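You operate a simulated robot arm through the tools that you are given. There is no shell and no other tool. Be economical: measure what you need, move in short steps, check, and stop when the job is done.

You run a simulated two-armed robot. Do the job below in one go: nothing can be reset, and whatever is moved stays where it is left.

## Task
Pick up the tub from the front of the receiving bench with one hand, pass it to the other hand and put it on the shelf of the side stand. Set down upright: tub.

The check looks at the end state, three seconds after you hand in, the way a careful person would. Anything else that was tipped, shoved, dropped, spilled or broken makes it a failure.

## Robot
Two 7-joint arms with two-finger parallel grippers on one trunk, on a base that drives. Base frame: it is fixed to the floor where the robot stands at the start and does not move with it; the origin is under the middle of the robot, x ahead of it, y to its left, z up. Units: cm, degrees, N and s.
The left shoulder is at the start at [5, 17.7, 102.9], the right one opposite. With the tool pointing down near the work surface each hand reaches from about 10 to 68 cm from the robot's upright axis, wherever it stands, measured 20 degrees to its own side. Places, roughly: shelf of the side stand (16x15 cm) [-66, -58, 40]. Payload 3.43 kg a hand.
Tool frame (each hand has its own): the origin (TCP) lies between the finger pads and is the grasp point; the fingertips stand 3.4 cm ahead of it; z points along the fingers, y is the line along which they close. The gripper opens to 12.8 cm. The fingers are 2.4 cm wide and 1.2 cm thick; the gripper's body (4.8 by 13 cm) begins 9.6 cm behind the TCP.
Orientation is told as [roll, pitch, yaw] about the base's x, y, z axes, in that order, counted from this pose: with the fingers straight down and closing along the base's y, the tool's x points along the base's -x, its y along +y and its z along -z.

## Interface
- The arms move only by the tool drive_tool. It takes "left_steps", "right_steps" or both (then of equal length, played together; a hand with none holds still); each is a list of rows, each an object (a shift or turn left out is 0, a gripper value left out holds the last) with "turn": the turn, a rotation vector about the base's x, y, z in units of 5 degrees (1.0 is 5 degrees), a list of three; "delta_pos": the shift along the base's x, y, z in units of 50 mm (1.0 is 50 mm), a list of three; "grip": the gripper command, from -1 (shut) to 1 (fully open), values between in proportion. In form: [{"turn": [wx, wy, wz], "delta_pos": [tx, ty, tz], "grip": grip}, ...]. A call has 1 to 20 rows; each row shifts and turns the commanded pose from where the row before left it. A call with a number of a shift or a turn outside -1 to 1 is refused whole. A row lasts 0.2 s, in which the tool goes at most 5 cm and 8.6 degrees; a call with a longer step from one row to the next is refused whole, and so is a gripper value outside its range. Where a pose cannot be reached the arm comes as near as it can. A force on the tool above 40 N (or 10 N above the force at the start of the call, whichever is more), or a blocked arm, ends the call early, and 0.2 s more pass. Each finger travels about 10.8 cm/s and halts on what it meets, pressing with about 30 N; the grip force reading is that of the motor and also rises with nothing between the fingers. The clock runs only during rows and for 0.2 s after the last one: add rows that do not move to give the fingers time. It gives the time, the measured TCP pose, the force on the tool (base axes), the opening and the grip force at its end, in the units of the frame above (readings bear some noise), with the torque about the TCP (base axes, N m) and any sound that the robot's microphone picked up.
- Cameras (640 x 400 px; columns grow to the right, rows downward): "scene" is now at [13.51, -6.39, 120.32]; the picture's right is [-0.71, -0.71, 0.00], its down [-0.33, 0.33, -0.89] and it looks along [0.63, -0.62, -0.46] (base axes); focal length 214 px, centre (320, 200). "left" rides on the left gripper at [7.6, 1.1, -16] in its tool frame; the picture's right is [-0.15, 0.99, 0.00], its down [-0.88, -0.13, -0.46] and it looks along [-0.45, -0.07, 0.89] (tool axes); focal length 234 px, centre (320, 200). "right" rides on the right gripper at [7.6, -1.1, -16] in its tool frame; the picture's right is [0.15, 0.99, 0.00], its down [-0.88, 0.13, -0.46] and it looks along [-0.45, 0.07, 0.89] (tool axes); focal length 234 px, centre (320, 200). There is no depth. A picture from a camera that has moved, and an enlarged one, comes with that camera's place and axes in the base frame and with its lens.
- camera(camera): a new picture of that camera. No time passes.
- slide_trunk(by): slides the trunk up (or, below 0, down) by that many cm; the arms and the scene camera ride with it, the base frame stays. It gives what a move gives, with no picture.
- drive_base(legs): drives the robot by 1 to 6 legs, each [ahead, turn to the left] in cm and degrees, along the robot's own axes; the way and the turn of a leg run together, so that a leg with both is an arc; at most 150 cm and 180 degrees a leg. The arms and the cameras ride along, it lands a little off, and it stops where it bumps. It gives what a move gives.
- turn_head(pan, tilt): turns the head with the scene camera to pan (to the left, within 80 degrees either way) and tilt (down, from -29 to 69), counted from straight ahead of the robot. It gives what a move gives.
- zoom(camera, box): a new picture of the part [left, top, right, bottom] of that camera's present view, enlarged. No time passes.
- sign_off(): hands the job in; it is judged then, once.

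Work in short steps. Places have to be worked out from the pictures, the camera data and where the tool is seen: move nearer, look again, correct. Check each grasp and each placing, and mend what went wrong. You have 120 turns and 88 pictures in all, those below and enlarged ones among them. Open the grippers and draw the arms clear of the work before you hand the job in, unless the task says otherwise; then end with one line.

The tools are called after "Request:" as a command line: name --argument value ..., lists and objects as JSON in quotes. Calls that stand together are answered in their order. drive_tool: Moves the arms, as the interface text tells. Its arguments: {"type":"object","properties":{"left_steps":{"type":"array"},"right_steps":{"type":"array"}},"required":[]} The other tools are called the same way: slide_trunk (by) slides the trunk up or down; drive_base (legs) drives the base; turn_head (pan, tilt) turns the head that bears the scene camera; camera (camera) takes a picture; zoom (camera, box) takes an enlarged picture of a part of a camera's view; sign_off () hands the job in.

At the start:

```text
time: 0.0
left_eef_pos: [37.22, -0.39, 118.77]
left_orientation: [0.0, 0.1, 0.0]
left_ft_force: [0.3, -0.7, -0.1]
left_torque: [0.01, -0.02, 0.0]
left_grip_width: 12.81
left_grasp_force: 0.2
right_eef_pos: [25.29, -27.24, 112.47]
right_orientation: [0.0, -0.1, -0.1]
right_ft_force: [0.0, -0.4, -0.5]
right_torque: [-0.02, 0.05, 0.01]
right_grip_width: 12.78
right_grasp_force: 0.0
trunk travel left (down, up): [-20.0, 20.1]
robot x, y, heading: [0.29, -0.0, 0.1]
head pan, tilt: [-44.9, 27.7]
```

scene: 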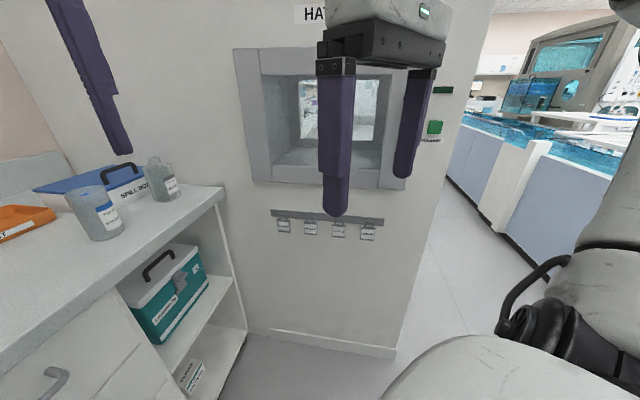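
right: 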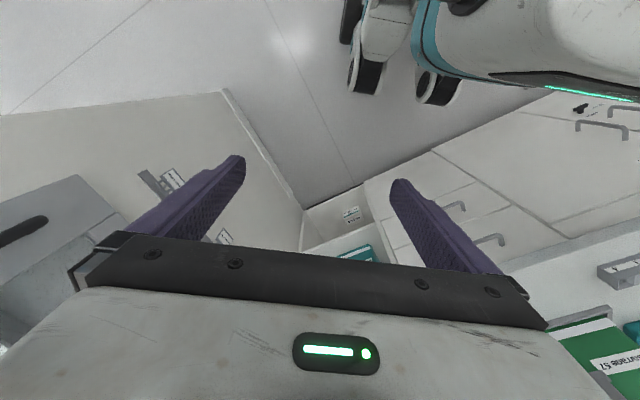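
left: 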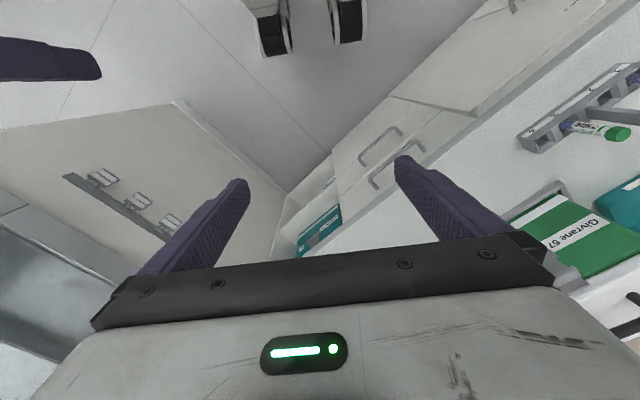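

The scene view shows a bench to the left of the picture and a wall with a hatch; no tub is identified yet. I'll look straight ahead first.

Request:
turn_head --pan 0 --tilt 35

Request:
camera --camera "scene"

```text
time: 1.1
left_eef_pos: [37.26, -0.18, 118.74]
left_orientation: [0.1, 0.0, 0.0]
left_ft_force: [-0.1, 0.0, 0.6]
left_torque: [0.01, 0.02, 0.02]
left_grip_width: 12.79
left_grasp_force: 0.1
right_eef_pos: [25.45, -27.32, 112.55]
right_orientation: [0.1, 0.0, 0.1]
right_ft_force: [0.3, 0.6, -1.6]
right_torque: [0.0, -0.04, -0.03]
right_grip_width: 12.81
right_grasp_force: 0.0
trunk travel left (down, up): [-20.0, 20.1]
robot x, y, heading: [-0.16, 0.27, -0.1]
head pan, tilt: [0.0, 35.0]
```

```text
84 pictures are left
camera scene: at [15.85, 0.04, 119.17], right [0.0, -1.0, 0.0], down [-0.57, 0.0, -0.82], along [0.82, 0.0, -0.57], focal length 214 px, centre (320, 200)
```

scene: 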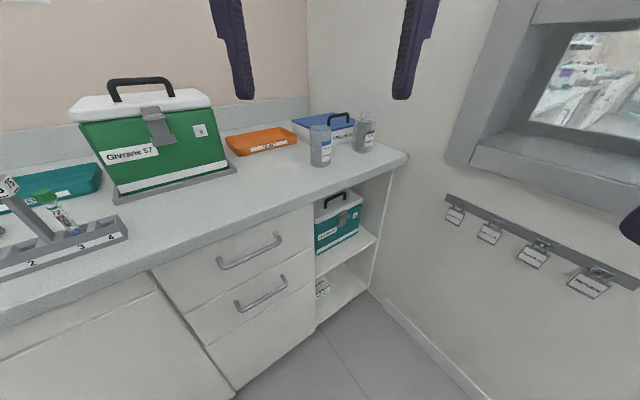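

Two jar-like containers stand near the bench's right end. I'll zoom on them and look left for other candidates.

Request:
zoom --camera "scene" --box '[220, 80, 420, 205]'

Request:
zoom --camera "scene" --box '[0, 130, 200, 255]'

Request:
turn_head --pan 70 --tilt 35

Request:
camera --camera "scene"

Request:
turn_head --pan -80 --tilt 35

Request:
camera --camera "scene"

```text
3.20 times, centred on (320, 142) of scene
camera zoom: at [15.85, 0.04, 119.17], right [0.0, -1.0, 0.0], down [-0.57, 0.0, -0.82], along [0.82, 0.0, -0.57], focal length 686 px, centre (320, 384)
```

zoom: 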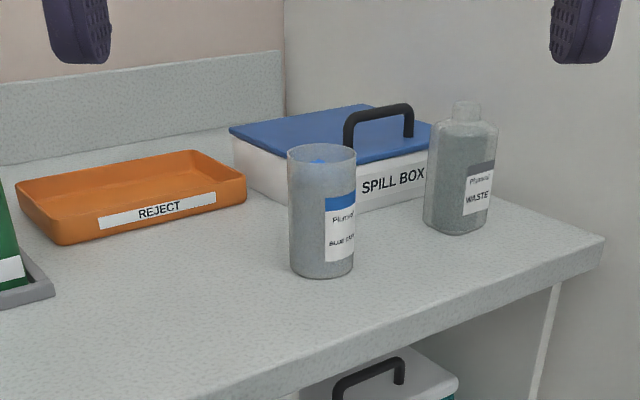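

```text
3.20 times, centred on (100, 192) of scene
camera zoom: at [15.85, 0.04, 119.17], right [0.0, -1.0, 0.0], down [-0.57, 0.0, -0.82], along [0.82, 0.0, -0.57], focal length 686 px, centre (1024, 224)
```

zoom: 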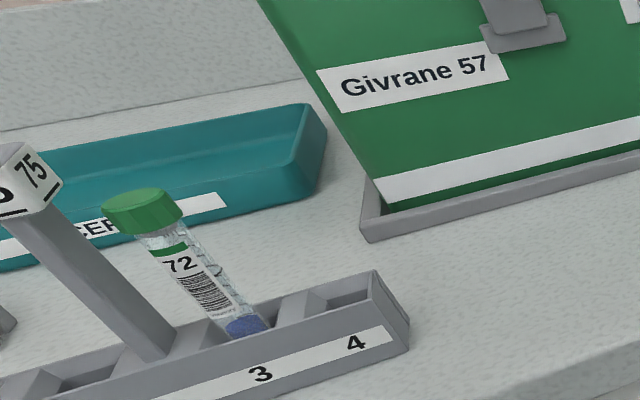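

```text
time: 2.5
left_eef_pos: [37.28, -0.38, 118.77]
left_orientation: [0.0, 0.0, 0.1]
left_ft_force: [0.7, -0.8, -0.4]
left_torque: [-0.02, -0.03, 0.04]
left_grip_width: 12.8
left_grasp_force: 0.1
right_eef_pos: [25.29, -27.22, 112.57]
right_orientation: [0.1, -0.1, 0.0]
right_ft_force: [-0.7, 0.7, 1.1]
right_torque: [-0.03, 0.0, -0.02]
right_grip_width: 12.78
right_grasp_force: 0.0
trunk travel left (down, up): [-20.0, 20.1]
robot x, y, heading: [-0.11, 0.08, 0.2]
head pan, tilt: [70.0, 35.0]
```

```text
81 pictures are left
camera scene: at [10.06, 8.32, 119.17], right [0.94, -0.34, 0.0], down [-0.2, -0.54, -0.82], along [0.28, 0.77, -0.57], focal length 214 px, centre (320, 200)
```

scene: 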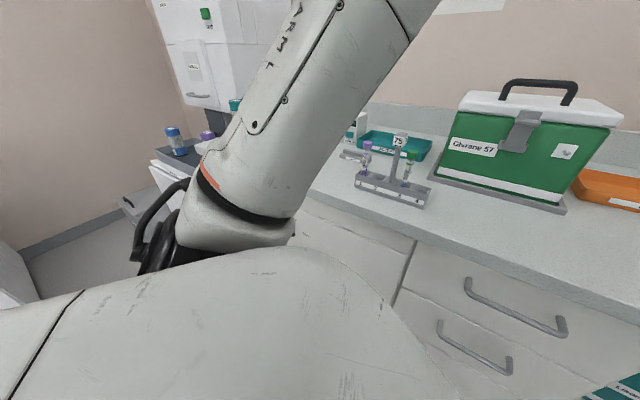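

```text
time: 4.9
left_eef_pos: [37.27, -0.35, 118.75]
left_orientation: [0.0, 0.2, 0.1]
left_ft_force: [-0.1, -0.2, -1.2]
left_torque: [-0.02, 0.02, 0.0]
left_grip_width: 12.8
left_grasp_force: 0.2
right_eef_pos: [25.45, -27.3, 112.55]
right_orientation: [-0.1, 0.1, 0.1]
right_ft_force: [-0.2, -0.4, -0.4]
right_torque: [-0.01, 0.0, -0.02]
right_grip_width: 12.78
right_grasp_force: 0.1
trunk travel left (down, up): [-20.0, 20.1]
robot x, y, heading: [0.02, 0.14, -0.1]
head pan, tilt: [-80.0, 35.0]
```

```text
80 pictures are left
camera scene: at [8.57, -8.62, 119.17], right [-0.98, -0.17, 0.0], down [-0.1, 0.56, -0.82], along [0.14, -0.81, -0.57], focal length 214 px, centre (320, 200)
```

scene: 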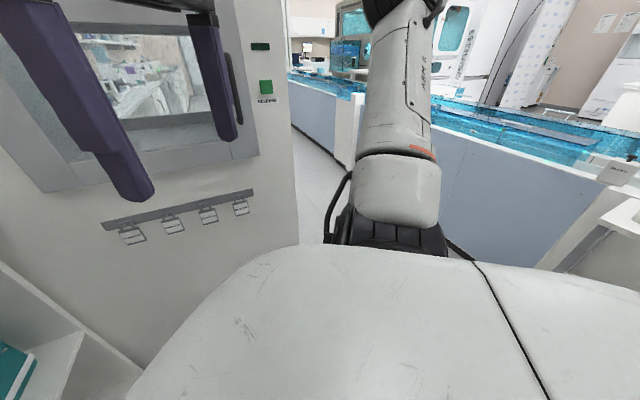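

The tub is likely the open cylindrical cup with blue contents near the front edge (the other is a "waste" bottle). I'll slide the trunk up for parallax and look again.

Request:
slide_trunk --by 18

Request:
turn_head --pan 0 --tilt 35

Request:
camera --camera "scene"

Request:
zoom --camera "scene" --box '[220, 110, 420, 235]'

```text
time: 6.9
left_eef_pos: [37.24, -0.38, 136.74]
left_orientation: [0.0, 0.0, 0.0]
left_ft_force: [-0.8, -0.1, 0.1]
left_torque: [-0.02, -0.03, 0.0]
left_grip_width: 12.79
left_grasp_force: 0.1
right_eef_pos: [25.4, -27.27, 130.55]
right_orientation: [0.0, 0.0, 0.0]
right_ft_force: [-0.6, 0.9, 0.3]
right_torque: [0.01, -0.01, -0.03]
right_grip_width: 12.81
right_grasp_force: 0.1
trunk travel left (down, up): [-38.0, 2.1]
robot x, y, heading: [-0.35, 0.18, 0.2]
head pan, tilt: [-80.0, 35.0]
```

```text
time: 8.4
left_eef_pos: [37.14, -0.39, 136.85]
left_orientation: [0.0, 0.0, 0.0]
left_ft_force: [0.0, -0.8, 1.1]
left_torque: [0.01, -0.03, -0.01]
left_grip_width: 12.78
left_grasp_force: 0.1
right_eef_pos: [25.32, -27.23, 130.56]
right_orientation: [0.0, 0.0, 0.0]
right_ft_force: [-0.3, 1.0, -0.8]
right_torque: [-0.02, 0.0, 0.01]
right_grip_width: 12.82
right_grasp_force: 0.0
trunk travel left (down, up): [-38.0, 2.1]
robot x, y, heading: [-0.11, 0.21, -0.2]
head pan, tilt: [0.0, 35.0]
```

```text
79 pictures are left
camera scene: at [15.85, 0.04, 137.17], right [0.0, -1.0, 0.0], down [-0.57, 0.0, -0.82], along [0.82, 0.0, -0.57], focal length 214 px, centre (320, 200)
```

scene: 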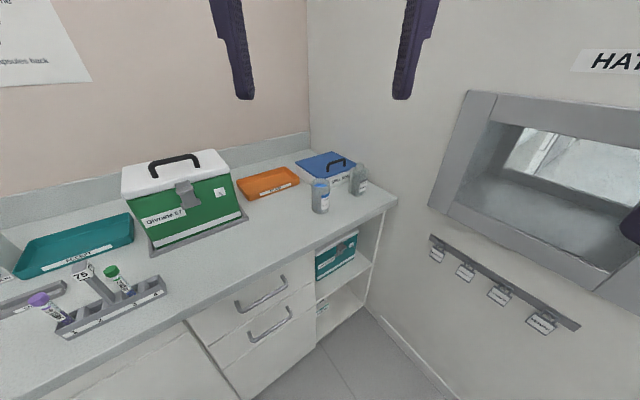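

```text
3.20 times, centred on (320, 172) of scene
camera zoom: at [15.85, 0.04, 137.17], right [0.0, -1.0, 0.0], down [-0.57, 0.0, -0.82], along [0.82, 0.0, -0.57], focal length 686 px, centre (320, 288)
```

zoom: 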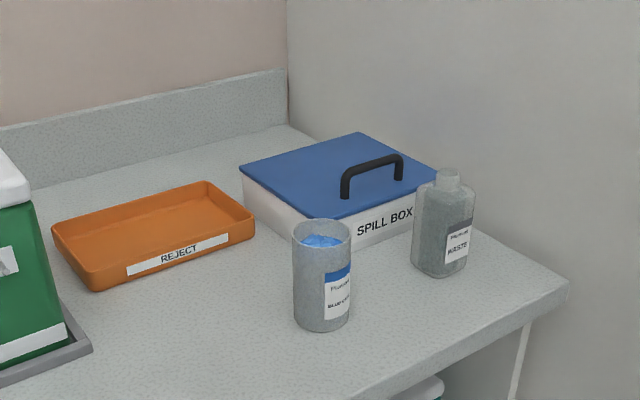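

Triangulation: tub base about (75, 0, 91.7), ~6.3 cm diameter, ~10.5 cm tall, ~7 cm behind a bench edge that lies about 56 cm from me. Next I turn right in place (ample clearance) to view the side stand.

Request:
drive_base --legs '[[0, -70]]'

Request:
turn_head --pan -70 --tilt 40

Request:
camera --camera "scene"

```text
time: 11.9
left_eef_pos: [12.3, -35.11, 136.75]
left_orientation: [-0.1, 0.0, -70.3]
left_ft_force: [-0.3, -0.4, 0.3]
left_torque: [0.0, 0.01, 0.02]
left_grip_width: 12.81
left_grasp_force: 0.1
right_eef_pos: [-17.16, -33.13, 130.5]
right_orientation: [-0.1, -0.1, -70.3]
right_ft_force: [-1.3, -0.2, -0.1]
right_torque: [-0.03, -0.01, 0.0]
right_grip_width: 12.81
right_grasp_force: 0.1
trunk travel left (down, up): [-38.0, 2.1]
robot x, y, heading: [0.29, -0.1, -70.3]
head pan, tilt: [0.0, 35.0]
```

```text
time: 13.3
left_eef_pos: [12.18, -35.26, 136.82]
left_orientation: [0.0, -0.1, -70.3]
left_ft_force: [-0.6, 0.2, -0.1]
left_torque: [-0.02, -0.02, 0.04]
left_grip_width: 12.81
left_grasp_force: 0.1
right_eef_pos: [-17.09, -33.08, 130.61]
right_orientation: [0.0, 0.0, -70.3]
right_ft_force: [1.0, 0.3, 0.7]
right_torque: [-0.04, 0.03, 0.01]
right_grip_width: 12.79
right_grasp_force: 0.0
trunk travel left (down, up): [-38.0, 2.1]
robot x, y, heading: [-0.04, 0.24, -70.1]
head pan, tilt: [-70.0, 40.0]
```

```text
77 pictures are left
camera scene: at [-4.14, -11.97, 136.42], right [-0.64, 0.77, 0.0], down [0.49, 0.41, -0.77], along [-0.59, -0.49, -0.64], focal length 214 px, centre (320, 200)
```

scene: 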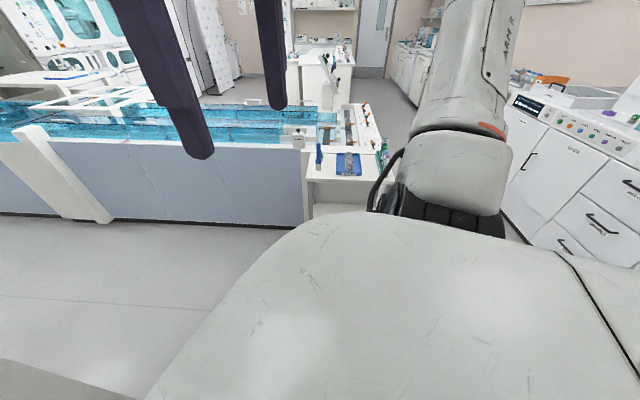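

The stand is hidden behind my shoulder at this angle; I'll turn 60° more to the right and look.

Request:
drive_base --legs '[[0, -55]]'

Request:
turn_head --pan -15 --tilt 50

Request:
camera --camera "scene"

```text
time: 16.1
left_eef_pos: [-21.57, -30.42, 136.85]
left_orientation: [0.0, 0.0, -124.8]
left_ft_force: [0.4, -0.1, 0.8]
left_torque: [-0.02, 0.01, 0.0]
left_grip_width: 12.79
left_grasp_force: 0.1
right_eef_pos: [-36.98, -5.3, 130.49]
right_orientation: [0.0, 0.0, -124.7]
right_ft_force: [-0.1, 0.4, 0.2]
right_torque: [0.0, 0.04, 0.02]
right_grip_width: 12.8
right_grasp_force: 0.2
trunk travel left (down, up): [-38.0, 2.1]
robot x, y, heading: [0.35, 0.28, -124.6]
head pan, tilt: [-70.0, 40.0]
```

```text
time: 17.3
left_eef_pos: [-21.52, -30.49, 136.83]
left_orientation: [0.0, 0.0, -124.8]
left_ft_force: [0.0, 0.6, 1.0]
left_torque: [0.02, -0.05, -0.02]
left_grip_width: 12.79
left_grasp_force: 0.1
right_eef_pos: [-36.94, -5.25, 130.51]
right_orientation: [0.0, 0.0, -124.9]
right_ft_force: [-0.9, -0.3, 0.6]
right_torque: [0.0, -0.01, -0.02]
right_grip_width: 12.79
right_grasp_force: 0.1
trunk travel left (down, up): [-38.0, 2.1]
robot x, y, heading: [-0.24, 0.07, -124.6]
head pan, tilt: [-15.0, 50.0]
```

```text
76 pictures are left
camera scene: at [-9.83, -10.67, 135.0], right [-0.65, 0.76, 0.0], down [0.58, 0.49, -0.64], along [-0.49, -0.41, -0.77], focal length 214 px, centre (320, 200)
```

scene: 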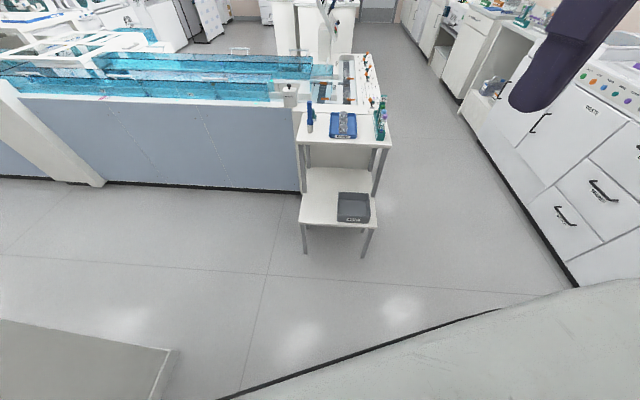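

The stand has a top with items and a lower shelf with a grey box on it; the target (−66, −58, 40) projects to about (321, 209), the free left-front part of the lower shelf. Zooming.

Request:
zoom --camera "scene" --box '[264, 90, 424, 270]'

```text
2.22 times, centred on (344, 180) of scene
camera zoom: at [-9.83, -10.67, 135.0], right [-0.65, 0.76, 0.0], down [0.58, 0.49, -0.64], along [-0.49, -0.41, -0.77], focal length 477 px, centre (267, 244)
```

zoom: 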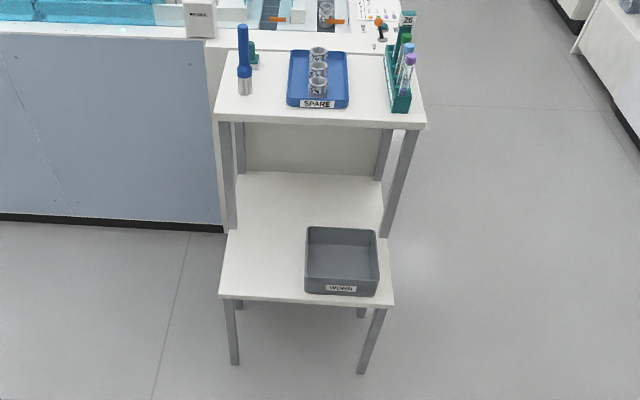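

The free front-left part of the lower shelf (≈20×20 cm, centre ≈(−64.5, −57.5)) is open to above, and the grey box lies to its right. Plan: left hand takes the tub low and near-horizontal, right hand takes its top from above and places it. I drive to about (15, −12) at heading 0.

Request:
drive_base --legs '[[0, 85.6], [19, 0], [0, 39]]'

Request:
turn_head --pan 10 --tilt 45

Request:
camera --camera "scene"

```text
time: 24.4
left_eef_pos: [52.07, -12.97, 136.86]
left_orientation: [0.1, 0.0, -0.7]
left_ft_force: [-0.3, -0.2, -0.6]
left_torque: [0.02, 0.01, -0.01]
left_grip_width: 12.81
left_grasp_force: 0.0
right_eef_pos: [39.93, -39.8, 130.51]
right_orientation: [0.0, 0.1, -0.7]
right_ft_force: [-0.3, 0.8, -0.2]
right_torque: [0.0, 0.0, 0.03]
right_grip_width: 12.8
right_grasp_force: 0.1
trunk travel left (down, up): [-38.0, 2.1]
robot x, y, heading: [14.41, -12.38, -0.8]
head pan, tilt: [-15.0, 50.0]
```

```text
time: 25.2
left_eef_pos: [52.11, -13.04, 136.77]
left_orientation: [0.0, 0.0, -0.7]
left_ft_force: [0.2, -0.4, -0.3]
left_torque: [0.01, 0.0, -0.03]
left_grip_width: 12.79
left_grasp_force: 0.1
right_eef_pos: [39.93, -39.94, 130.46]
right_orientation: [0.0, 0.0, -0.7]
right_ft_force: [-0.5, -0.3, -0.2]
right_torque: [-0.02, -0.04, 0.02]
right_grip_width: 12.81
right_grasp_force: 0.0
trunk travel left (down, up): [-38.0, 2.1]
robot x, y, heading: [14.49, -12.38, -0.9]
head pan, tilt: [10.0, 45.0]
```

```text
74 pictures are left
camera scene: at [29.94, -10.97, 135.69], right [0.16, -0.99, 0.0], down [-0.7, -0.11, -0.71], along [0.7, 0.11, -0.71], focal length 214 px, centre (320, 200)
```

scene: 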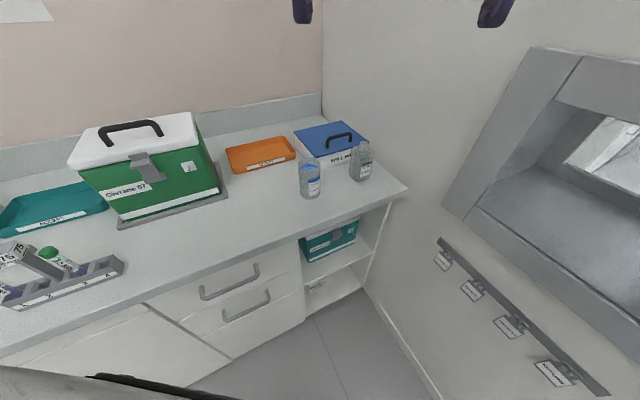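

Recomputed tub base ≈(75.4, −0.8). I'll lower the trunk 12 cm and pitch the left hand to about 20° below horizontal at a standoff above the bench.

Request:
slide_trunk --by -12

Request:
drive_tool --left_steps '[{"delta_pos": [0.0, 0.17, 0], "turn": [0, -1, 0]}, {"delta_pos": [0.0, 0.17, 0], "turn": [0, -1, 0]}, {"delta_pos": [0.0, 0.17, 0], "turn": [0, -1, 0]}, {"delta_pos": [0.05, 0.17, 0], "turn": [0, -1, 0]}, {"delta_pos": [0.05, 0.17, 0], "turn": [0, -1, 0]}, {"delta_pos": [0.05, 0.17, 0], "turn": [0, -1, 0]}, {"delta_pos": [0.05, 0.17, 0], "turn": [0, -1, 0]}, {"delta_pos": [0.05, 0.17, -0.1], "turn": [0, -1, 0]}, {"delta_pos": [0.05, 0.17, -0.1], "turn": [0, -1, 0]}, {"delta_pos": [0.05, 0.17, -0.1], "turn": [0, -1, 0]}, {"delta_pos": [0.05, 0.17, -0.1], "turn": [0, -1, 0]}, {"delta_pos": [0.05, 0.17, -0.1], "turn": [0, -1, 0]}, {"delta_pos": [0.05, 0.17, -0.1], "turn": [0, -1, 0]}, {"delta_pos": [0.05, 0.17, -0.1], "turn": [0, -1, 0]}]'

Request:
camera --camera "scene"

Request:
camera --camera "left"

```text
time: 26.8
left_eef_pos: [52.06, -12.94, 124.76]
left_orientation: [0.1, -0.1, -0.7]
left_ft_force: [0.2, 0.3, -0.4]
left_torque: [-0.02, 0.0, 0.02]
left_grip_width: 12.8
left_grasp_force: 0.1
right_eef_pos: [39.83, -39.83, 118.47]
right_orientation: [0.1, 0.0, -0.8]
right_ft_force: [-0.5, -0.1, 0.5]
right_torque: [-0.02, 0.0, 0.02]
right_grip_width: 12.8
right_grasp_force: 0.0
trunk travel left (down, up): [-26.0, 14.1]
robot x, y, heading: [15.05, -12.16, -0.9]
head pan, tilt: [10.0, 45.0]
```

```text
time: 27.6
left_eef_pos: [52.8, -10.02, 124.92]
left_orientation: [-0.7, -16.1, 0.5]
left_ft_force: [6.1, -1.9, 7.7]
left_torque: [0.4, 1.73, 0.39]
left_grip_width: 12.81
left_grasp_force: 0.0
right_eef_pos: [40.08, -39.79, 118.51]
right_orientation: [0.1, 0.0, -0.6]
right_ft_force: [-0.7, 0.3, -0.2]
right_torque: [0.0, -0.01, 0.02]
right_grip_width: 12.79
right_grasp_force: 0.2
trunk travel left (down, up): [-26.0, 14.1]
robot x, y, heading: [14.95, -12.39, -0.6]
head pan, tilt: [10.0, 45.0]
stopped in row 4 (left hand): the force on the tool passed its limit at 58 N (the readings are from after the stop); the commanded pose is now the measured one
```

```text
73 pictures are left
camera scene: at [29.88, -10.86, 123.59], right [0.17, -0.98, 0.0], down [-0.7, -0.12, -0.7], along [0.69, 0.12, -0.72], focal length 214 px, centre (320, 200)
```

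scene: 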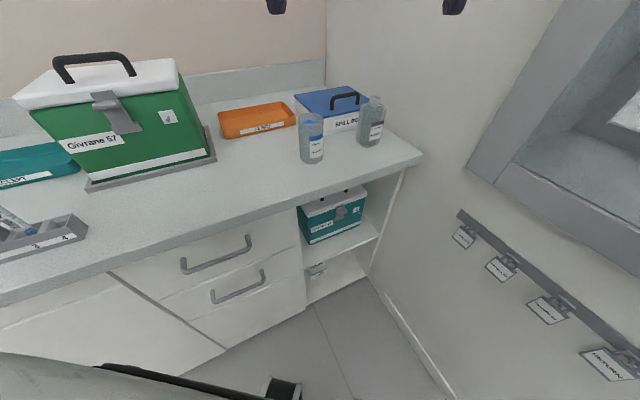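

```text
72 pictures are left
camera left: at [41.02, -8.68, 138.18], right [0.13, 0.99, 0.03], down [0.72, -0.12, 0.68], along [0.68, -0.07, -0.73], focal length 234 px, centre (320, 200)
```

left: 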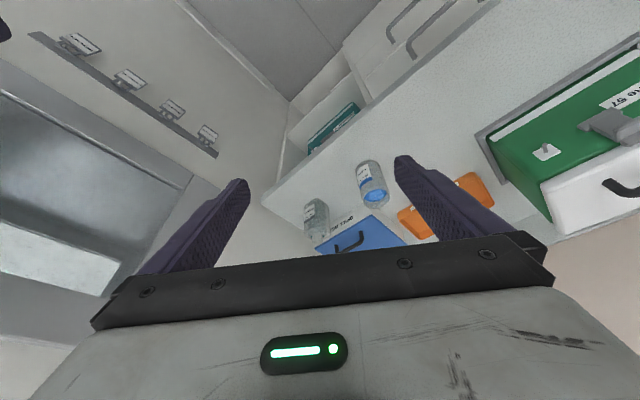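

The wrist likely bumped my own head (in the middle) while pitching back. I'll move the left hand left and forward first, then pitch.

Request:
drive_tool --left_steps '[{"delta_pos": [0.6, 0.6, 0]}, {"delta_pos": [0.6, 0.8, 0]}, {"delta_pos": [0, 0.8, 0]}, {"turn": [0, 0, 0]}]'

Request:
drive_tool --left_steps '[{"turn": [0, -1, 0]}, {"turn": [0, -1, 0]}, {"turn": [0, -1, 0]}, {"turn": [0, -1, 0]}, {"turn": [0, -1, 0]}, {"turn": [0, -1, 0]}, {"turn": [0, -1, 0]}, {"turn": [0, -1, 0]}, {"turn": [0, -1, 0]}, {"turn": [0, -1, 0]}, {"turn": [0, -0.8, 0]}, {}]'

Request:
camera --camera "scene"

```text
time: 28.6
left_eef_pos: [58.89, 1.05, 125.02]
left_orientation: [-0.5, -16.1, 0.4]
left_ft_force: [0.4, 0.0, -0.4]
left_torque: [0.0, -0.02, 0.04]
left_grip_width: 12.82
left_grasp_force: 0.0
right_eef_pos: [39.84, -39.86, 118.45]
right_orientation: [-0.1, 0.0, -0.7]
right_ft_force: [-0.2, -0.4, 0.5]
right_torque: [0.01, -0.01, 0.02]
right_grip_width: 12.82
right_grasp_force: 0.1
trunk travel left (down, up): [-26.0, 14.1]
robot x, y, heading: [14.48, -12.0, -0.7]
head pan, tilt: [10.0, 45.0]
```

```text
time: 31.2
left_eef_pos: [58.76, 0.85, 124.91]
left_orientation: [-1.9, -70.1, 1.4]
left_ft_force: [-0.2, 0.8, -0.1]
left_torque: [0.02, 0.0, -0.02]
left_grip_width: 12.8
left_grasp_force: 0.1
right_eef_pos: [40.01, -39.84, 118.46]
right_orientation: [-0.1, -0.1, -0.7]
right_ft_force: [0.0, -1.5, -0.1]
right_torque: [-0.02, 0.01, 0.03]
right_grip_width: 12.79
right_grasp_force: 0.1
trunk travel left (down, up): [-26.0, 14.1]
robot x, y, heading: [15.04, -12.29, -0.6]
head pan, tilt: [10.0, 45.0]
```

```text
71 pictures are left
camera scene: at [29.93, -10.97, 123.69], right [0.16, -0.99, 0.0], down [-0.7, -0.11, -0.71], along [0.7, 0.11, -0.71], focal length 214 px, centre (320, 200)
```

scene: 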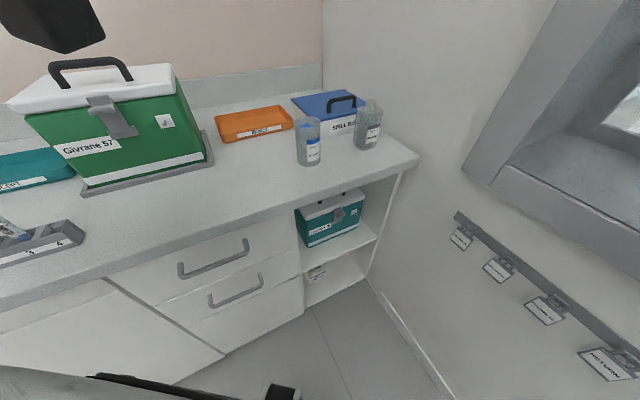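

Left hand is now pitched −70°. I descend to z≈101 at the standoff (x≈58, y≈−0.8), keeping above the bench, then look.

Request:
drive_tool --left_steps '[{"delta_pos": [-0.2, -0.1, -0.8], "turn": [0.2, 0, -0.2]}, {"delta_pos": [0, -0.1, -0.8], "turn": [0.2, 0, -0.2]}, {"delta_pos": [0, -0.1, -0.8]}, {"delta_pos": [0, -0.05, -0.8]}, {"delta_pos": [0, 0, -0.8]}, {"delta_pos": [0, 0, -0.6]}, {}]'

Request:
camera --camera "scene"

Request:
camera --camera "left"

```text
time: 32.8
left_eef_pos: [60.19, -2.88, 102.94]
left_orientation: [4.2, -69.9, -6.2]
left_ft_force: [-0.3, 0.9, -0.1]
left_torque: [0.01, -0.01, 0.02]
left_grip_width: 12.77
left_grasp_force: 0.1
left hand out of reach, approached as far as the arm can: row 4, 5, 6
right_eef_pos: [39.97, -39.87, 118.53]
right_orientation: [0.0, 0.1, -0.7]
right_ft_force: [0.0, -0.2, -0.3]
right_torque: [0.01, 0.04, 0.03]
right_grip_width: 12.79
right_grasp_force: 0.0
trunk travel left (down, up): [-26.0, 14.1]
robot x, y, heading: [14.82, -12.05, -0.9]
head pan, tilt: [10.0, 45.0]
```

```text
70 pictures are left
camera scene: at [29.93, -10.97, 123.69], right [0.16, -0.99, 0.0], down [-0.7, -0.11, -0.71], along [0.7, 0.11, -0.71], focal length 214 px, centre (320, 200)
```

scene: 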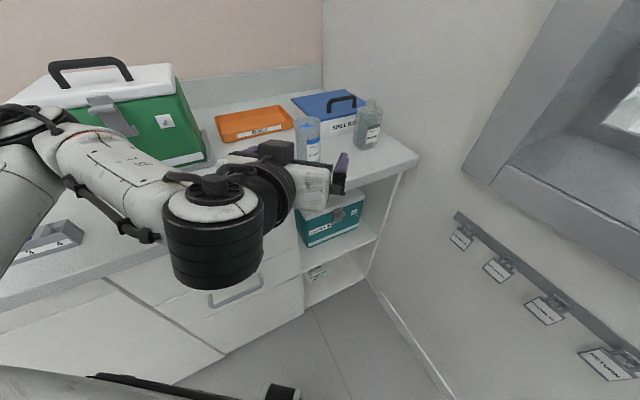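

```text
69 pictures are left
camera left: at [42.59, -0.83, 101.2], right [0.09, 0.98, 0.16], down [-0.13, -0.15, 0.98], along [0.99, -0.11, 0.12], focal length 234 px, centre (320, 200)
```

left: 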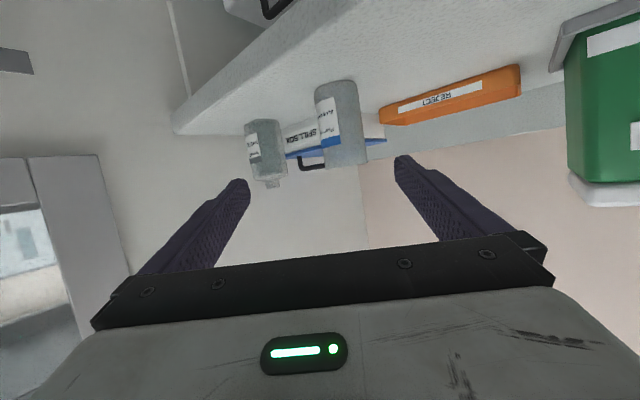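

The arm is folded too tightly here (elbow swings over the bench), so z is limited. I back the robot off 14 cm, so that the arm can extend more, and re-extend.

Request:
drive_base --legs '[[-14, 0]]'

Request:
drive_tool --left_steps '[{"delta_pos": [0.7, 0.1, 0], "turn": [-0.5, 0, 0.5]}, {"delta_pos": [0.7, 0.1, 0], "turn": [-0.5, 0, 0.5]}, {"delta_pos": [0.7, 0.1, -0.1]}, {"delta_pos": [0.4, 0.1, -0.2]}, {}]'

Request:
camera --camera "scene"

```text
time: 34.2
left_eef_pos: [46.18, -2.74, 102.89]
left_orientation: [4.3, -70.0, -6.2]
left_ft_force: [-0.2, 0.6, -0.5]
left_torque: [0.01, 0.02, 0.03]
left_grip_width: 12.79
left_grasp_force: 0.1
right_eef_pos: [25.83, -39.68, 118.6]
right_orientation: [0.0, 0.0, -0.7]
right_ft_force: [-0.6, 0.2, 0.6]
right_torque: [-0.02, -0.05, 0.0]
right_grip_width: 12.78
right_grasp_force: 0.2
trunk travel left (down, up): [-26.0, 14.1]
robot x, y, heading: [1.21, -12.45, -0.9]
head pan, tilt: [10.0, 45.0]
```

```text
time: 35.4
left_eef_pos: [58.72, -0.61, 101.25]
left_orientation: [-10.3, -69.7, 12.4]
left_ft_force: [-0.5, 0.5, -0.4]
left_torque: [0.0, 0.02, -0.01]
left_grip_width: 12.8
left_grasp_force: 0.0
right_eef_pos: [25.88, -39.67, 118.5]
right_orientation: [0.0, 0.1, -0.8]
right_ft_force: [-0.4, -0.7, 0.5]
right_torque: [0.02, -0.04, 0.0]
right_grip_width: 12.78
right_grasp_force: 0.1
trunk travel left (down, up): [-26.0, 14.1]
robot x, y, heading: [1.26, -11.82, -0.6]
head pan, tilt: [10.0, 45.0]
```

```text
68 pictures are left
camera scene: at [15.92, -10.8, 123.69], right [0.16, -0.99, 0.0], down [-0.7, -0.11, -0.71], along [0.7, 0.11, -0.71], focal length 214 px, centre (320, 200)
```

scene: 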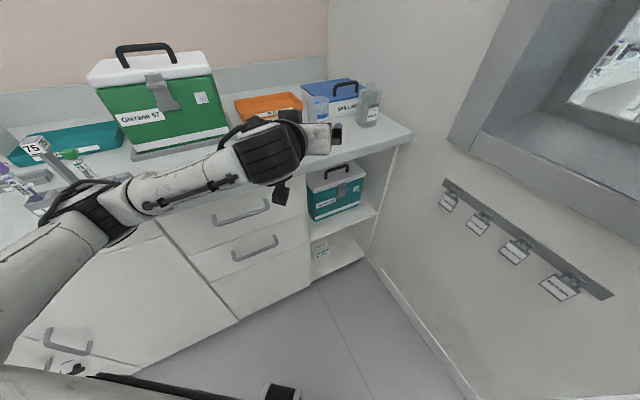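

The left arm's elbow would come close to the bench edge; using the right hand to pick (elbow over free floor) is better. I raise and retract the left hand, then pitch it back to fingers-down.

Request:
drive_tool --left_steps '[{"delta_pos": [-0.3, 0, 0.6]}, {"delta_pos": [-0.4, 0.2, 0.8]}, {"delta_pos": [-0.4, 0.5, 0.8]}, {"delta_pos": [-0.4, 0.5, 0.8]}, {"delta_pos": [0, 0.5, 0.8]}, {"delta_pos": [0, 0.5, 0.4]}, {}]'

Request:
drive_tool --left_steps '[{"turn": [0, 1, 0]}, {"turn": [0, 1, 0]}, {"turn": [0, 1, 0]}, {"turn": [0, 1, 0]}, {"turn": [0, 1, 0]}, {"turn": [0, 1, 0]}, {"turn": [0, 1, 0]}, {"turn": [0, 1, 0]}, {"turn": [0, 1, 0]}, {"turn": [0, 1, 0]}, {"turn": [0, 1, 0]}, {"turn": [0, 1, 0]}, {"turn": [0, 1, 0]}, {"turn": [0, 1, 0]}, {}]'

```text
refused: row 3 steps farther than a row can; nothing moved
```

```text
time: 38.6
left_eef_pos: [58.71, -0.69, 101.41]
left_orientation: [1.4, 0.0, 4.3]
left_ft_force: [0.6, 0.6, -0.2]
left_torque: [0.02, 0.0, -0.03]
left_grip_width: 12.8
left_grasp_force: 0.1
right_eef_pos: [25.96, -39.66, 118.5]
right_orientation: [0.0, 0.0, -0.7]
right_ft_force: [0.3, 0.6, -0.4]
right_torque: [0.01, -0.02, 0.03]
right_grip_width: 12.79
right_grasp_force: 0.1
trunk travel left (down, up): [-26.0, 14.1]
robot x, y, heading: [0.6, -12.28, -0.8]
head pan, tilt: [10.0, 45.0]
```

It pitched back in place without contact. Now raise and retract the left hand to about (36, 12, 121), then turn the robot +20°.

Request:
drive_tool --left_steps '[{"delta_pos": [-0.2, 0, 0.8]}, {"delta_pos": [-0.4, 0.2, 0.8]}, {"delta_pos": [-0.5, 0.4, 0.7]}, {"delta_pos": [-0.7, 0.5, 0.4]}, {"delta_pos": [-0.8, 0.5, 0.3]}, {"delta_pos": [-0.8, 0.5, 0.2]}, {"delta_pos": [-0.8, 0.5, 0]}, {}]'

Request:
drive_base --legs '[[0, 20.5]]'

Request:
turn_head --pan -10 --tilt 40

Request:
camera --camera "scene"

```text
time: 40.4
left_eef_pos: [37.54, 12.36, 117.36]
left_orientation: [1.4, 0.1, 4.2]
left_ft_force: [-0.4, 0.2, 0.4]
left_torque: [0.01, 0.0, 0.02]
left_grip_width: 12.79
left_grasp_force: 0.0
right_eef_pos: [25.98, -39.77, 118.52]
right_orientation: [-0.1, 0.0, -0.7]
right_ft_force: [-0.1, 0.2, -0.8]
right_torque: [-0.03, 0.04, -0.01]
right_grip_width: 12.8
right_grasp_force: 0.0
trunk travel left (down, up): [-26.0, 14.1]
robot x, y, heading: [0.84, -11.97, -0.8]
head pan, tilt: [10.0, 45.0]
```

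```text
time: 41.9
left_eef_pos: [26.58, 23.7, 117.2]
left_orientation: [1.4, 0.0, 24.8]
left_ft_force: [0.3, 0.5, -0.4]
left_torque: [0.0, 0.02, 0.02]
left_grip_width: 12.8
left_grasp_force: 0.1
right_eef_pos: [33.96, -29.09, 118.57]
right_orientation: [0.0, 0.0, 19.8]
right_ft_force: [0.4, 0.8, -0.5]
right_torque: [0.0, 0.0, -0.01]
right_grip_width: 12.78
right_grasp_force: 0.0
trunk travel left (down, up): [-26.0, 14.1]
robot x, y, heading: [0.71, -12.23, 19.8]
head pan, tilt: [10.0, 45.0]
```

```text
time: 42.7
left_eef_pos: [26.71, 23.52, 117.41]
left_orientation: [1.4, -0.1, 24.7]
left_ft_force: [0.9, 0.1, 1.3]
left_torque: [-0.01, 0.04, 0.0]
left_grip_width: 12.8
left_grasp_force: 0.0
right_eef_pos: [33.99, -29.16, 118.49]
right_orientation: [0.0, 0.1, 19.8]
right_ft_force: [-0.1, 0.3, 0.0]
right_torque: [0.0, -0.02, -0.04]
right_grip_width: 12.79
right_grasp_force: 0.1
trunk travel left (down, up): [-26.0, 14.1]
robot x, y, heading: [0.96, -12.33, 19.9]
head pan, tilt: [-10.0, 40.0]
```

```text
67 pictures are left
camera scene: at [15.86, -8.2, 124.41], right [0.17, -0.99, 0.0], down [-0.63, -0.11, -0.77], along [0.75, 0.13, -0.64], focal length 214 px, centre (320, 200)
```

scene: 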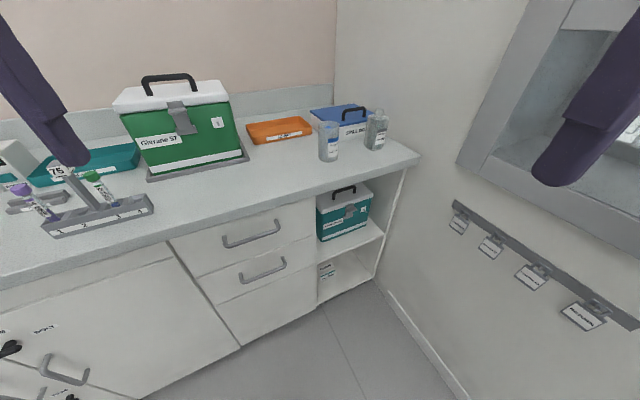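

Robot is at (1, −12.3), heading 19.9°; the tub lies at 73.8 ahead, 14.7 right. I move the right hand to a high standoff (60.4, −6.4) and pitch it to 20° below horizontal along heading 20°.

Request:
drive_tool --right_steps '[{"delta_pos": [0.66, 0.57, 0]}, {"delta_pos": [0.66, 0.57, 0]}, {"delta_pos": [0.66, 0.57, 0]}, {"delta_pos": [0.66, 0.57, 0]}, {"delta_pos": [0.66, 0.57, 0]}, {"delta_pos": [0.66, 0.57, 0]}, {"delta_pos": [0.66, 0.57, 0]}, {"delta_pos": [0.66, 0.57, 0]}, {}]'

Request:
drive_tool --right_steps '[{"turn": [0.342, -0.94, 0]}, {"turn": [0.342, -0.94, 0]}, {"turn": [0.342, -0.94, 0]}, {"turn": [0.342, -0.94, 0]}, {"turn": [0.342, -0.94, 0]}, {"turn": [0.342, -0.94, 0]}, {"turn": [0.342, -0.94, 0]}, {"turn": [0.342, -0.94, 0]}, {"turn": [0.342, -0.94, 0]}, {"turn": [0.342, -0.94, 0]}, {"turn": [0.342, -0.94, 0]}, {"turn": [0.342, -0.94, 0]}, {"turn": [0.342, -0.94, 0]}, {"turn": [0.342, -0.94, 0]}, {}]'

Request:
camera --camera "scene"

Request:
camera --camera "right"

```text
time: 44.7
left_eef_pos: [26.6, 23.7, 117.33]
left_orientation: [1.5, -0.1, 24.8]
left_ft_force: [-0.5, 0.3, 0.0]
left_torque: [0.0, 0.0, 0.0]
left_grip_width: 12.78
left_grasp_force: 0.1
right_eef_pos: [54.55, -16.99, 113.09]
right_orientation: [0.1, -0.2, 19.8]
right_ft_force: [-0.8, -0.6, 0.3]
right_torque: [-0.03, -0.01, -0.02]
right_grip_width: 12.79
right_grasp_force: 0.0
right hand out of reach, approached as far as the arm can: row 5, 6, 7, 8
trunk travel left (down, up): [-26.0, 14.1]
robot x, y, heading: [0.83, -12.44, 19.8]
head pan, tilt: [-10.0, 40.0]
```

```text
time: 47.9
left_eef_pos: [26.6, 23.66, 117.4]
left_orientation: [1.4, 0.0, 24.8]
left_ft_force: [-0.1, -0.2, 0.7]
left_torque: [-0.03, 0.0, -0.05]
left_grip_width: 12.82
left_grasp_force: 0.0
right_eef_pos: [54.64, -17.09, 113.07]
right_orientation: [0.6, -70.0, 19.4]
right_ft_force: [0.1, -0.3, -0.7]
right_torque: [0.01, 0.01, 0.0]
right_grip_width: 12.76
right_grasp_force: 0.0
trunk travel left (down, up): [-26.0, 14.1]
robot x, y, heading: [1.47, -12.32, 19.7]
head pan, tilt: [-10.0, 40.0]
```

```text
66 pictures are left
camera scene: at [15.86, -8.21, 124.42], right [0.17, -0.99, 0.0], down [-0.63, -0.11, -0.77], along [0.75, 0.13, -0.64], focal length 214 px, centre (320, 200)
```

scene: 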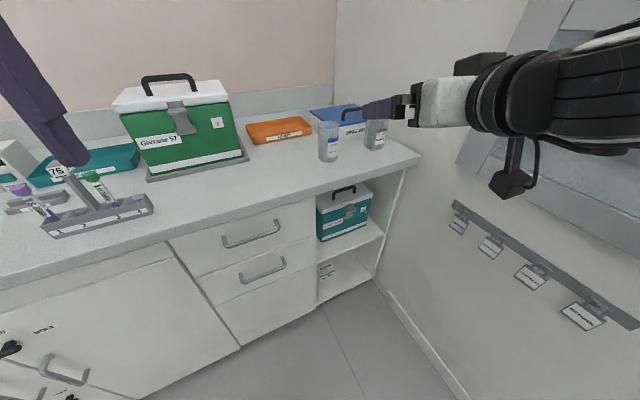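

```text
65 pictures are left
camera right: at [38.49, -24.17, 111.51], right [-0.38, 0.91, -0.13], down [-0.16, 0.08, 0.98], along [0.91, 0.4, 0.12], focal length 234 px, centre (320, 200)
```

right: 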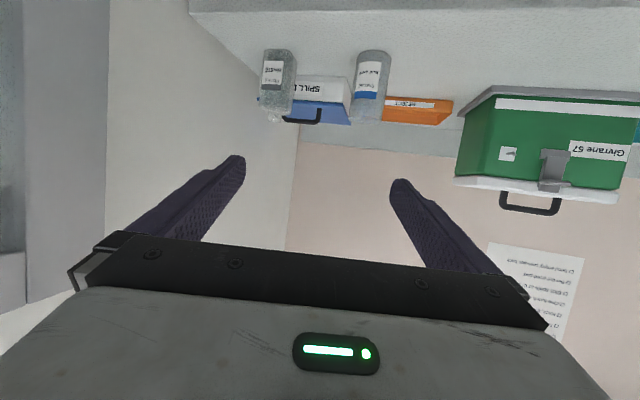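

Good pose. I bring it to the standoff line at (59.5, −6.7, 98) and check.

Request:
drive_tool --right_steps '[{"delta_pos": [0.2, 0.45, -0.3]}, {"delta_pos": [0.2, 0.45, -0.5]}, {"delta_pos": [0.2, 0.45, -0.5]}, {"delta_pos": [0.2, 0.45, -0.5]}, {"delta_pos": [0.2, 0.3, -0.6]}, {"delta_pos": [0, 0, -0.6]}, {}]'

Request:
camera --camera "scene"

Request:
camera --camera "right"

```text
time: 49.5
left_eef_pos: [26.79, 23.66, 117.27]
left_orientation: [1.4, -0.1, 24.8]
left_ft_force: [0.0, 0.4, 0.0]
left_torque: [-0.01, -0.02, 0.0]
left_grip_width: 12.79
left_grasp_force: 0.1
right_eef_pos: [59.83, -6.4, 98.19]
right_orientation: [0.5, -70.0, 19.4]
right_ft_force: [0.4, -1.1, 1.6]
right_torque: [0.01, 0.03, 0.01]
right_grip_width: 12.78
right_grasp_force: 0.1
trunk travel left (down, up): [-26.0, 14.1]
robot x, y, heading: [0.68, -12.28, 19.9]
head pan, tilt: [-10.0, 40.0]
```

```text
64 pictures are left
camera scene: at [15.86, -8.21, 124.42], right [0.17, -0.99, 0.0], down [-0.63, -0.11, -0.77], along [0.75, 0.13, -0.64], focal length 214 px, centre (320, 200)
```

scene: 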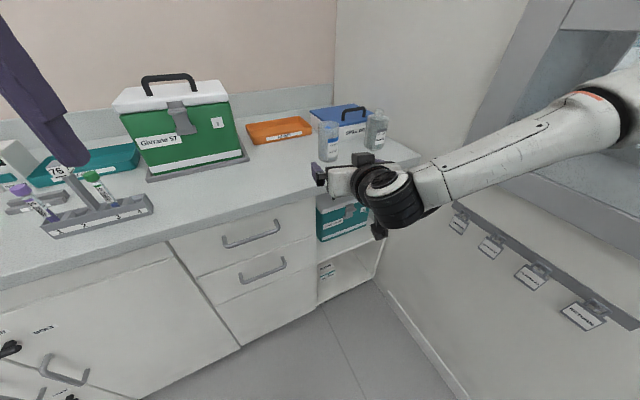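

```text
63 pictures are left
camera right: at [43.58, -13.67, 96.49], right [-0.38, 0.91, -0.13], down [-0.16, 0.08, 0.98], along [0.91, 0.4, 0.12], focal length 234 px, centre (320, 200)
```

right: 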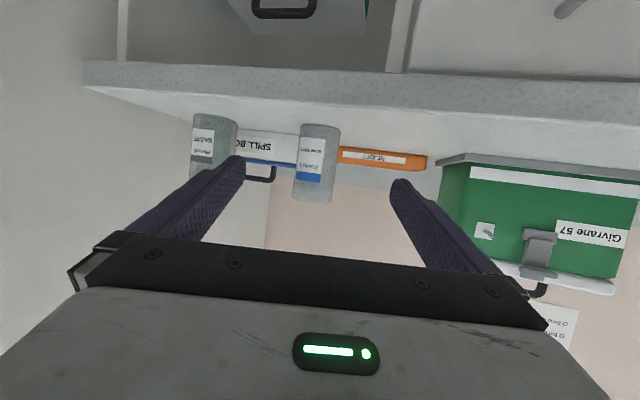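

The tub is centred between the fingers along heading 20°. I lower to z≈95 and advance 10 cm, then check.

Request:
drive_tool --right_steps '[{"delta_pos": [0, 0, -0.32]}, {"delta_pos": [0, 0, -0.32]}, {"delta_pos": [0.6, 0.22, 0]}, {"delta_pos": [0.6, 0.22, 0]}, {"delta_pos": [0.6, 0.22, 0]}, {"delta_pos": [0.2, 0.07, 0]}, {}]'

Request:
camera --camera "right"

Request:
zoom --camera "scene" --box '[240, 90, 440, 215]'

```text
time: 51.1
left_eef_pos: [26.67, 23.61, 117.3]
left_orientation: [1.5, -0.1, 24.8]
left_ft_force: [0.4, 0.0, 0.7]
left_torque: [-0.01, 0.04, -0.03]
left_grip_width: 12.79
left_grasp_force: 0.0
right_eef_pos: [69.25, -5.75, 96.55]
right_orientation: [0.6, -69.9, 19.6]
right_ft_force: [0.1, -0.5, -0.1]
right_torque: [0.0, 0.05, 0.01]
right_grip_width: 12.77
right_grasp_force: 0.1
right hand out of reach, approached as far as the arm can: row 3, 4, 5, 6
trunk travel left (down, up): [-26.0, 14.1]
robot x, y, heading: [0.72, -11.92, 19.6]
head pan, tilt: [-10.0, 40.0]
```

```text
62 pictures are left
camera right: at [53.11, -12.85, 94.85], right [-0.39, 0.91, -0.13], down [-0.16, 0.08, 0.98], along [0.91, 0.4, 0.12], focal length 234 px, centre (320, 200)
```

right: 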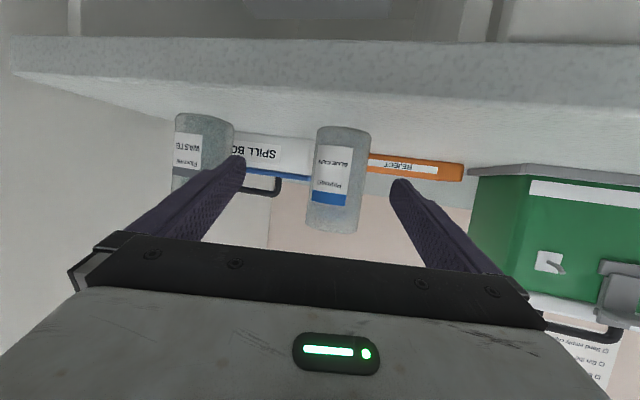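

```text
3.20 times, centred on (340, 152) of scene
camera zoom: at [15.86, -8.21, 124.42], right [0.17, -0.99, 0.0], down [-0.63, -0.11, -0.77], along [0.75, 0.13, -0.64], focal length 686 px, centre (256, 352)
```

zoom: 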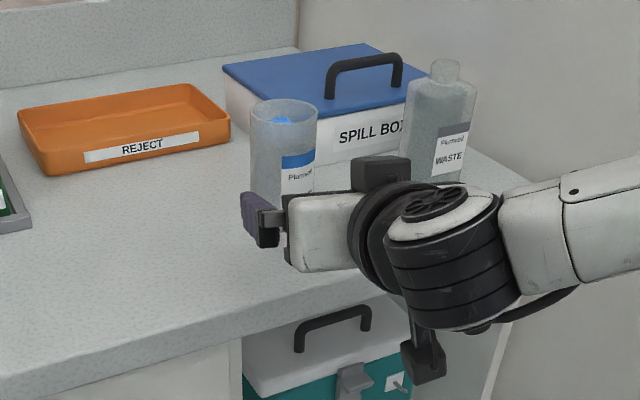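

Reach ran out here and the hand is 2.6 cm off the line. I pull back onto the line, then drive the base ahead 8 cm.

Request:
drive_tool --right_steps '[{"delta_pos": [-0.6, 0, 0]}, {"delta_pos": [-0.6, 0, 0]}, {}]'

```text
time: 51.9
left_eef_pos: [26.77, 23.56, 117.4]
left_orientation: [1.4, -0.1, 24.8]
left_ft_force: [-0.1, -0.6, -0.4]
left_torque: [0.01, 0.0, -0.03]
left_grip_width: 12.81
left_grasp_force: 0.0
right_eef_pos: [63.33, -5.75, 96.47]
right_orientation: [0.5, -70.0, 19.5]
right_ft_force: [0.6, 0.1, -0.6]
right_torque: [0.01, -0.04, 0.02]
right_grip_width: 12.79
right_grasp_force: 0.0
trunk travel left (down, up): [-26.0, 14.1]
robot x, y, heading: [0.52, -12.26, 19.5]
head pan, tilt: [-10.0, 40.0]
```

Request:
drive_tool --right_steps '[{"delta_pos": [-0.4, 0.0, -0.15]}, {"delta_pos": [-0.4, -0.12, -0.15]}, {}]'

Request:
drive_base --legs '[[9, 0]]'

Request:
camera --camera "right"

```text
time: 52.7
left_eef_pos: [26.68, 23.65, 117.32]
left_orientation: [1.5, 0.0, 24.9]
left_ft_force: [-0.5, 0.2, 0.1]
left_torque: [-0.02, -0.01, 0.0]
left_grip_width: 12.79
left_grasp_force: 0.0
right_eef_pos: [59.31, -6.44, 94.94]
right_orientation: [0.4, -70.1, 19.5]
right_ft_force: [0.6, 0.7, 0.2]
right_torque: [0.0, 0.01, 0.03]
right_grip_width: 12.78
right_grasp_force: 0.1
trunk travel left (down, up): [-26.0, 14.1]
robot x, y, heading: [1.31, -11.88, 19.7]
head pan, tilt: [-10.0, 40.0]
```

```text
time: 53.8
left_eef_pos: [35.31, 26.74, 117.16]
left_orientation: [1.4, -0.1, 24.7]
left_ft_force: [0.7, 0.3, 0.1]
left_torque: [-0.02, 0.05, 0.0]
left_grip_width: 12.8
left_grasp_force: 0.1
right_eef_pos: [67.79, -3.3, 94.91]
right_orientation: [0.5, -69.9, 19.3]
right_ft_force: [0.5, 0.7, 0.1]
right_torque: [-0.05, 0.04, -0.03]
right_grip_width: 12.83
right_grasp_force: 0.0
trunk travel left (down, up): [-26.0, 14.1]
robot x, y, heading: [9.03, -8.83, 19.7]
head pan, tilt: [-10.0, 40.0]
```

```text
60 pictures are left
camera right: at [51.68, -10.44, 93.28], right [-0.38, 0.91, -0.13], down [-0.16, 0.08, 0.98], along [0.91, 0.4, 0.12], focal length 234 px, centre (320, 200)
```

right: 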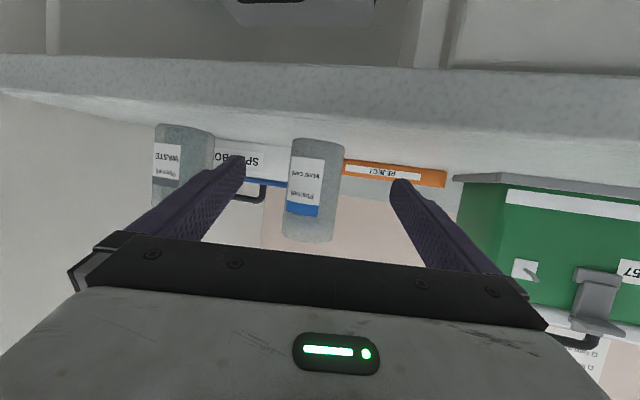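

On line within 0.5 cm. Advance the last 7.6 cm around the tub.

Request:
drive_tool --right_steps '[{"delta_pos": [0.4, 0.12, 0]}, {"delta_pos": [0.4, 0.12, 0]}, {"delta_pos": [0.4, 0.12, 0]}, {"delta_pos": [0.3, 0.1, 0]}, {}]'

Request:
camera --camera "right"

Request:
zoom --camera "scene" --box '[240, 90, 440, 215]'

```text
time: 55.0
left_eef_pos: [35.17, 26.61, 117.29]
left_orientation: [1.3, -0.2, 24.7]
left_ft_force: [-0.8, -0.4, 0.3]
left_torque: [0.0, 0.02, -0.01]
left_grip_width: 12.78
left_grasp_force: 0.0
right_eef_pos: [75.22, -2.63, 95.79]
right_orientation: [0.6, -69.8, 19.4]
right_ft_force: [0.0, 0.6, 0.8]
right_torque: [-0.02, 0.0, 0.07]
right_grip_width: 12.8
right_grasp_force: 0.1
right hand out of reach, approached as far as the arm can: row 2, 3, 4
trunk travel left (down, up): [-26.0, 14.1]
robot x, y, heading: [9.08, -9.03, 19.6]
head pan, tilt: [-10.0, 40.0]
```

```text
59 pictures are left
camera right: at [59.04, -9.77, 94.15], right [-0.39, 0.91, -0.13], down [-0.16, 0.08, 0.98], along [0.91, 0.4, 0.12], focal length 234 px, centre (320, 200)
```

right: 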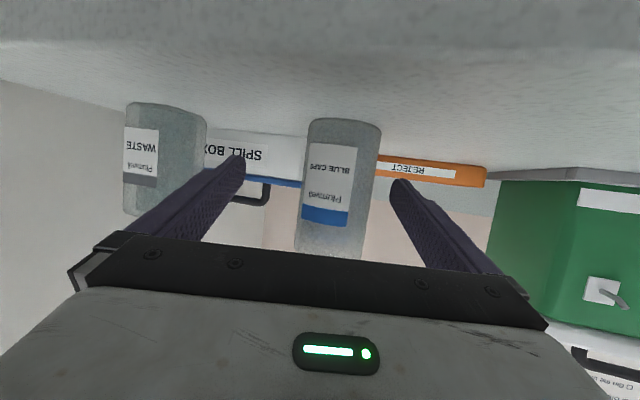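

```text
3.20 times, centred on (340, 152) of scene
camera zoom: at [24.34, -5.17, 124.42], right [0.17, -0.99, 0.0], down [-0.63, -0.11, -0.77], along [0.75, 0.13, -0.64], focal length 686 px, centre (256, 352)
```

zoom: 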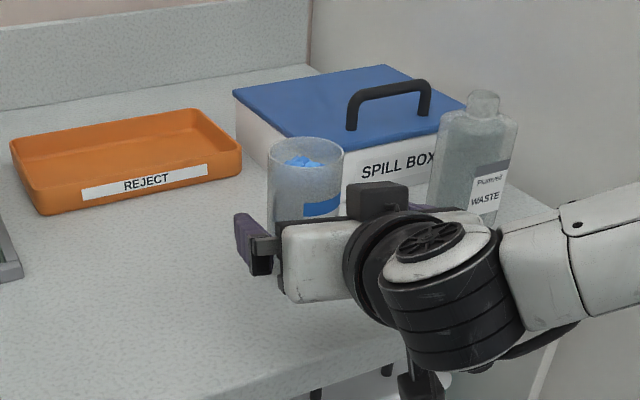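

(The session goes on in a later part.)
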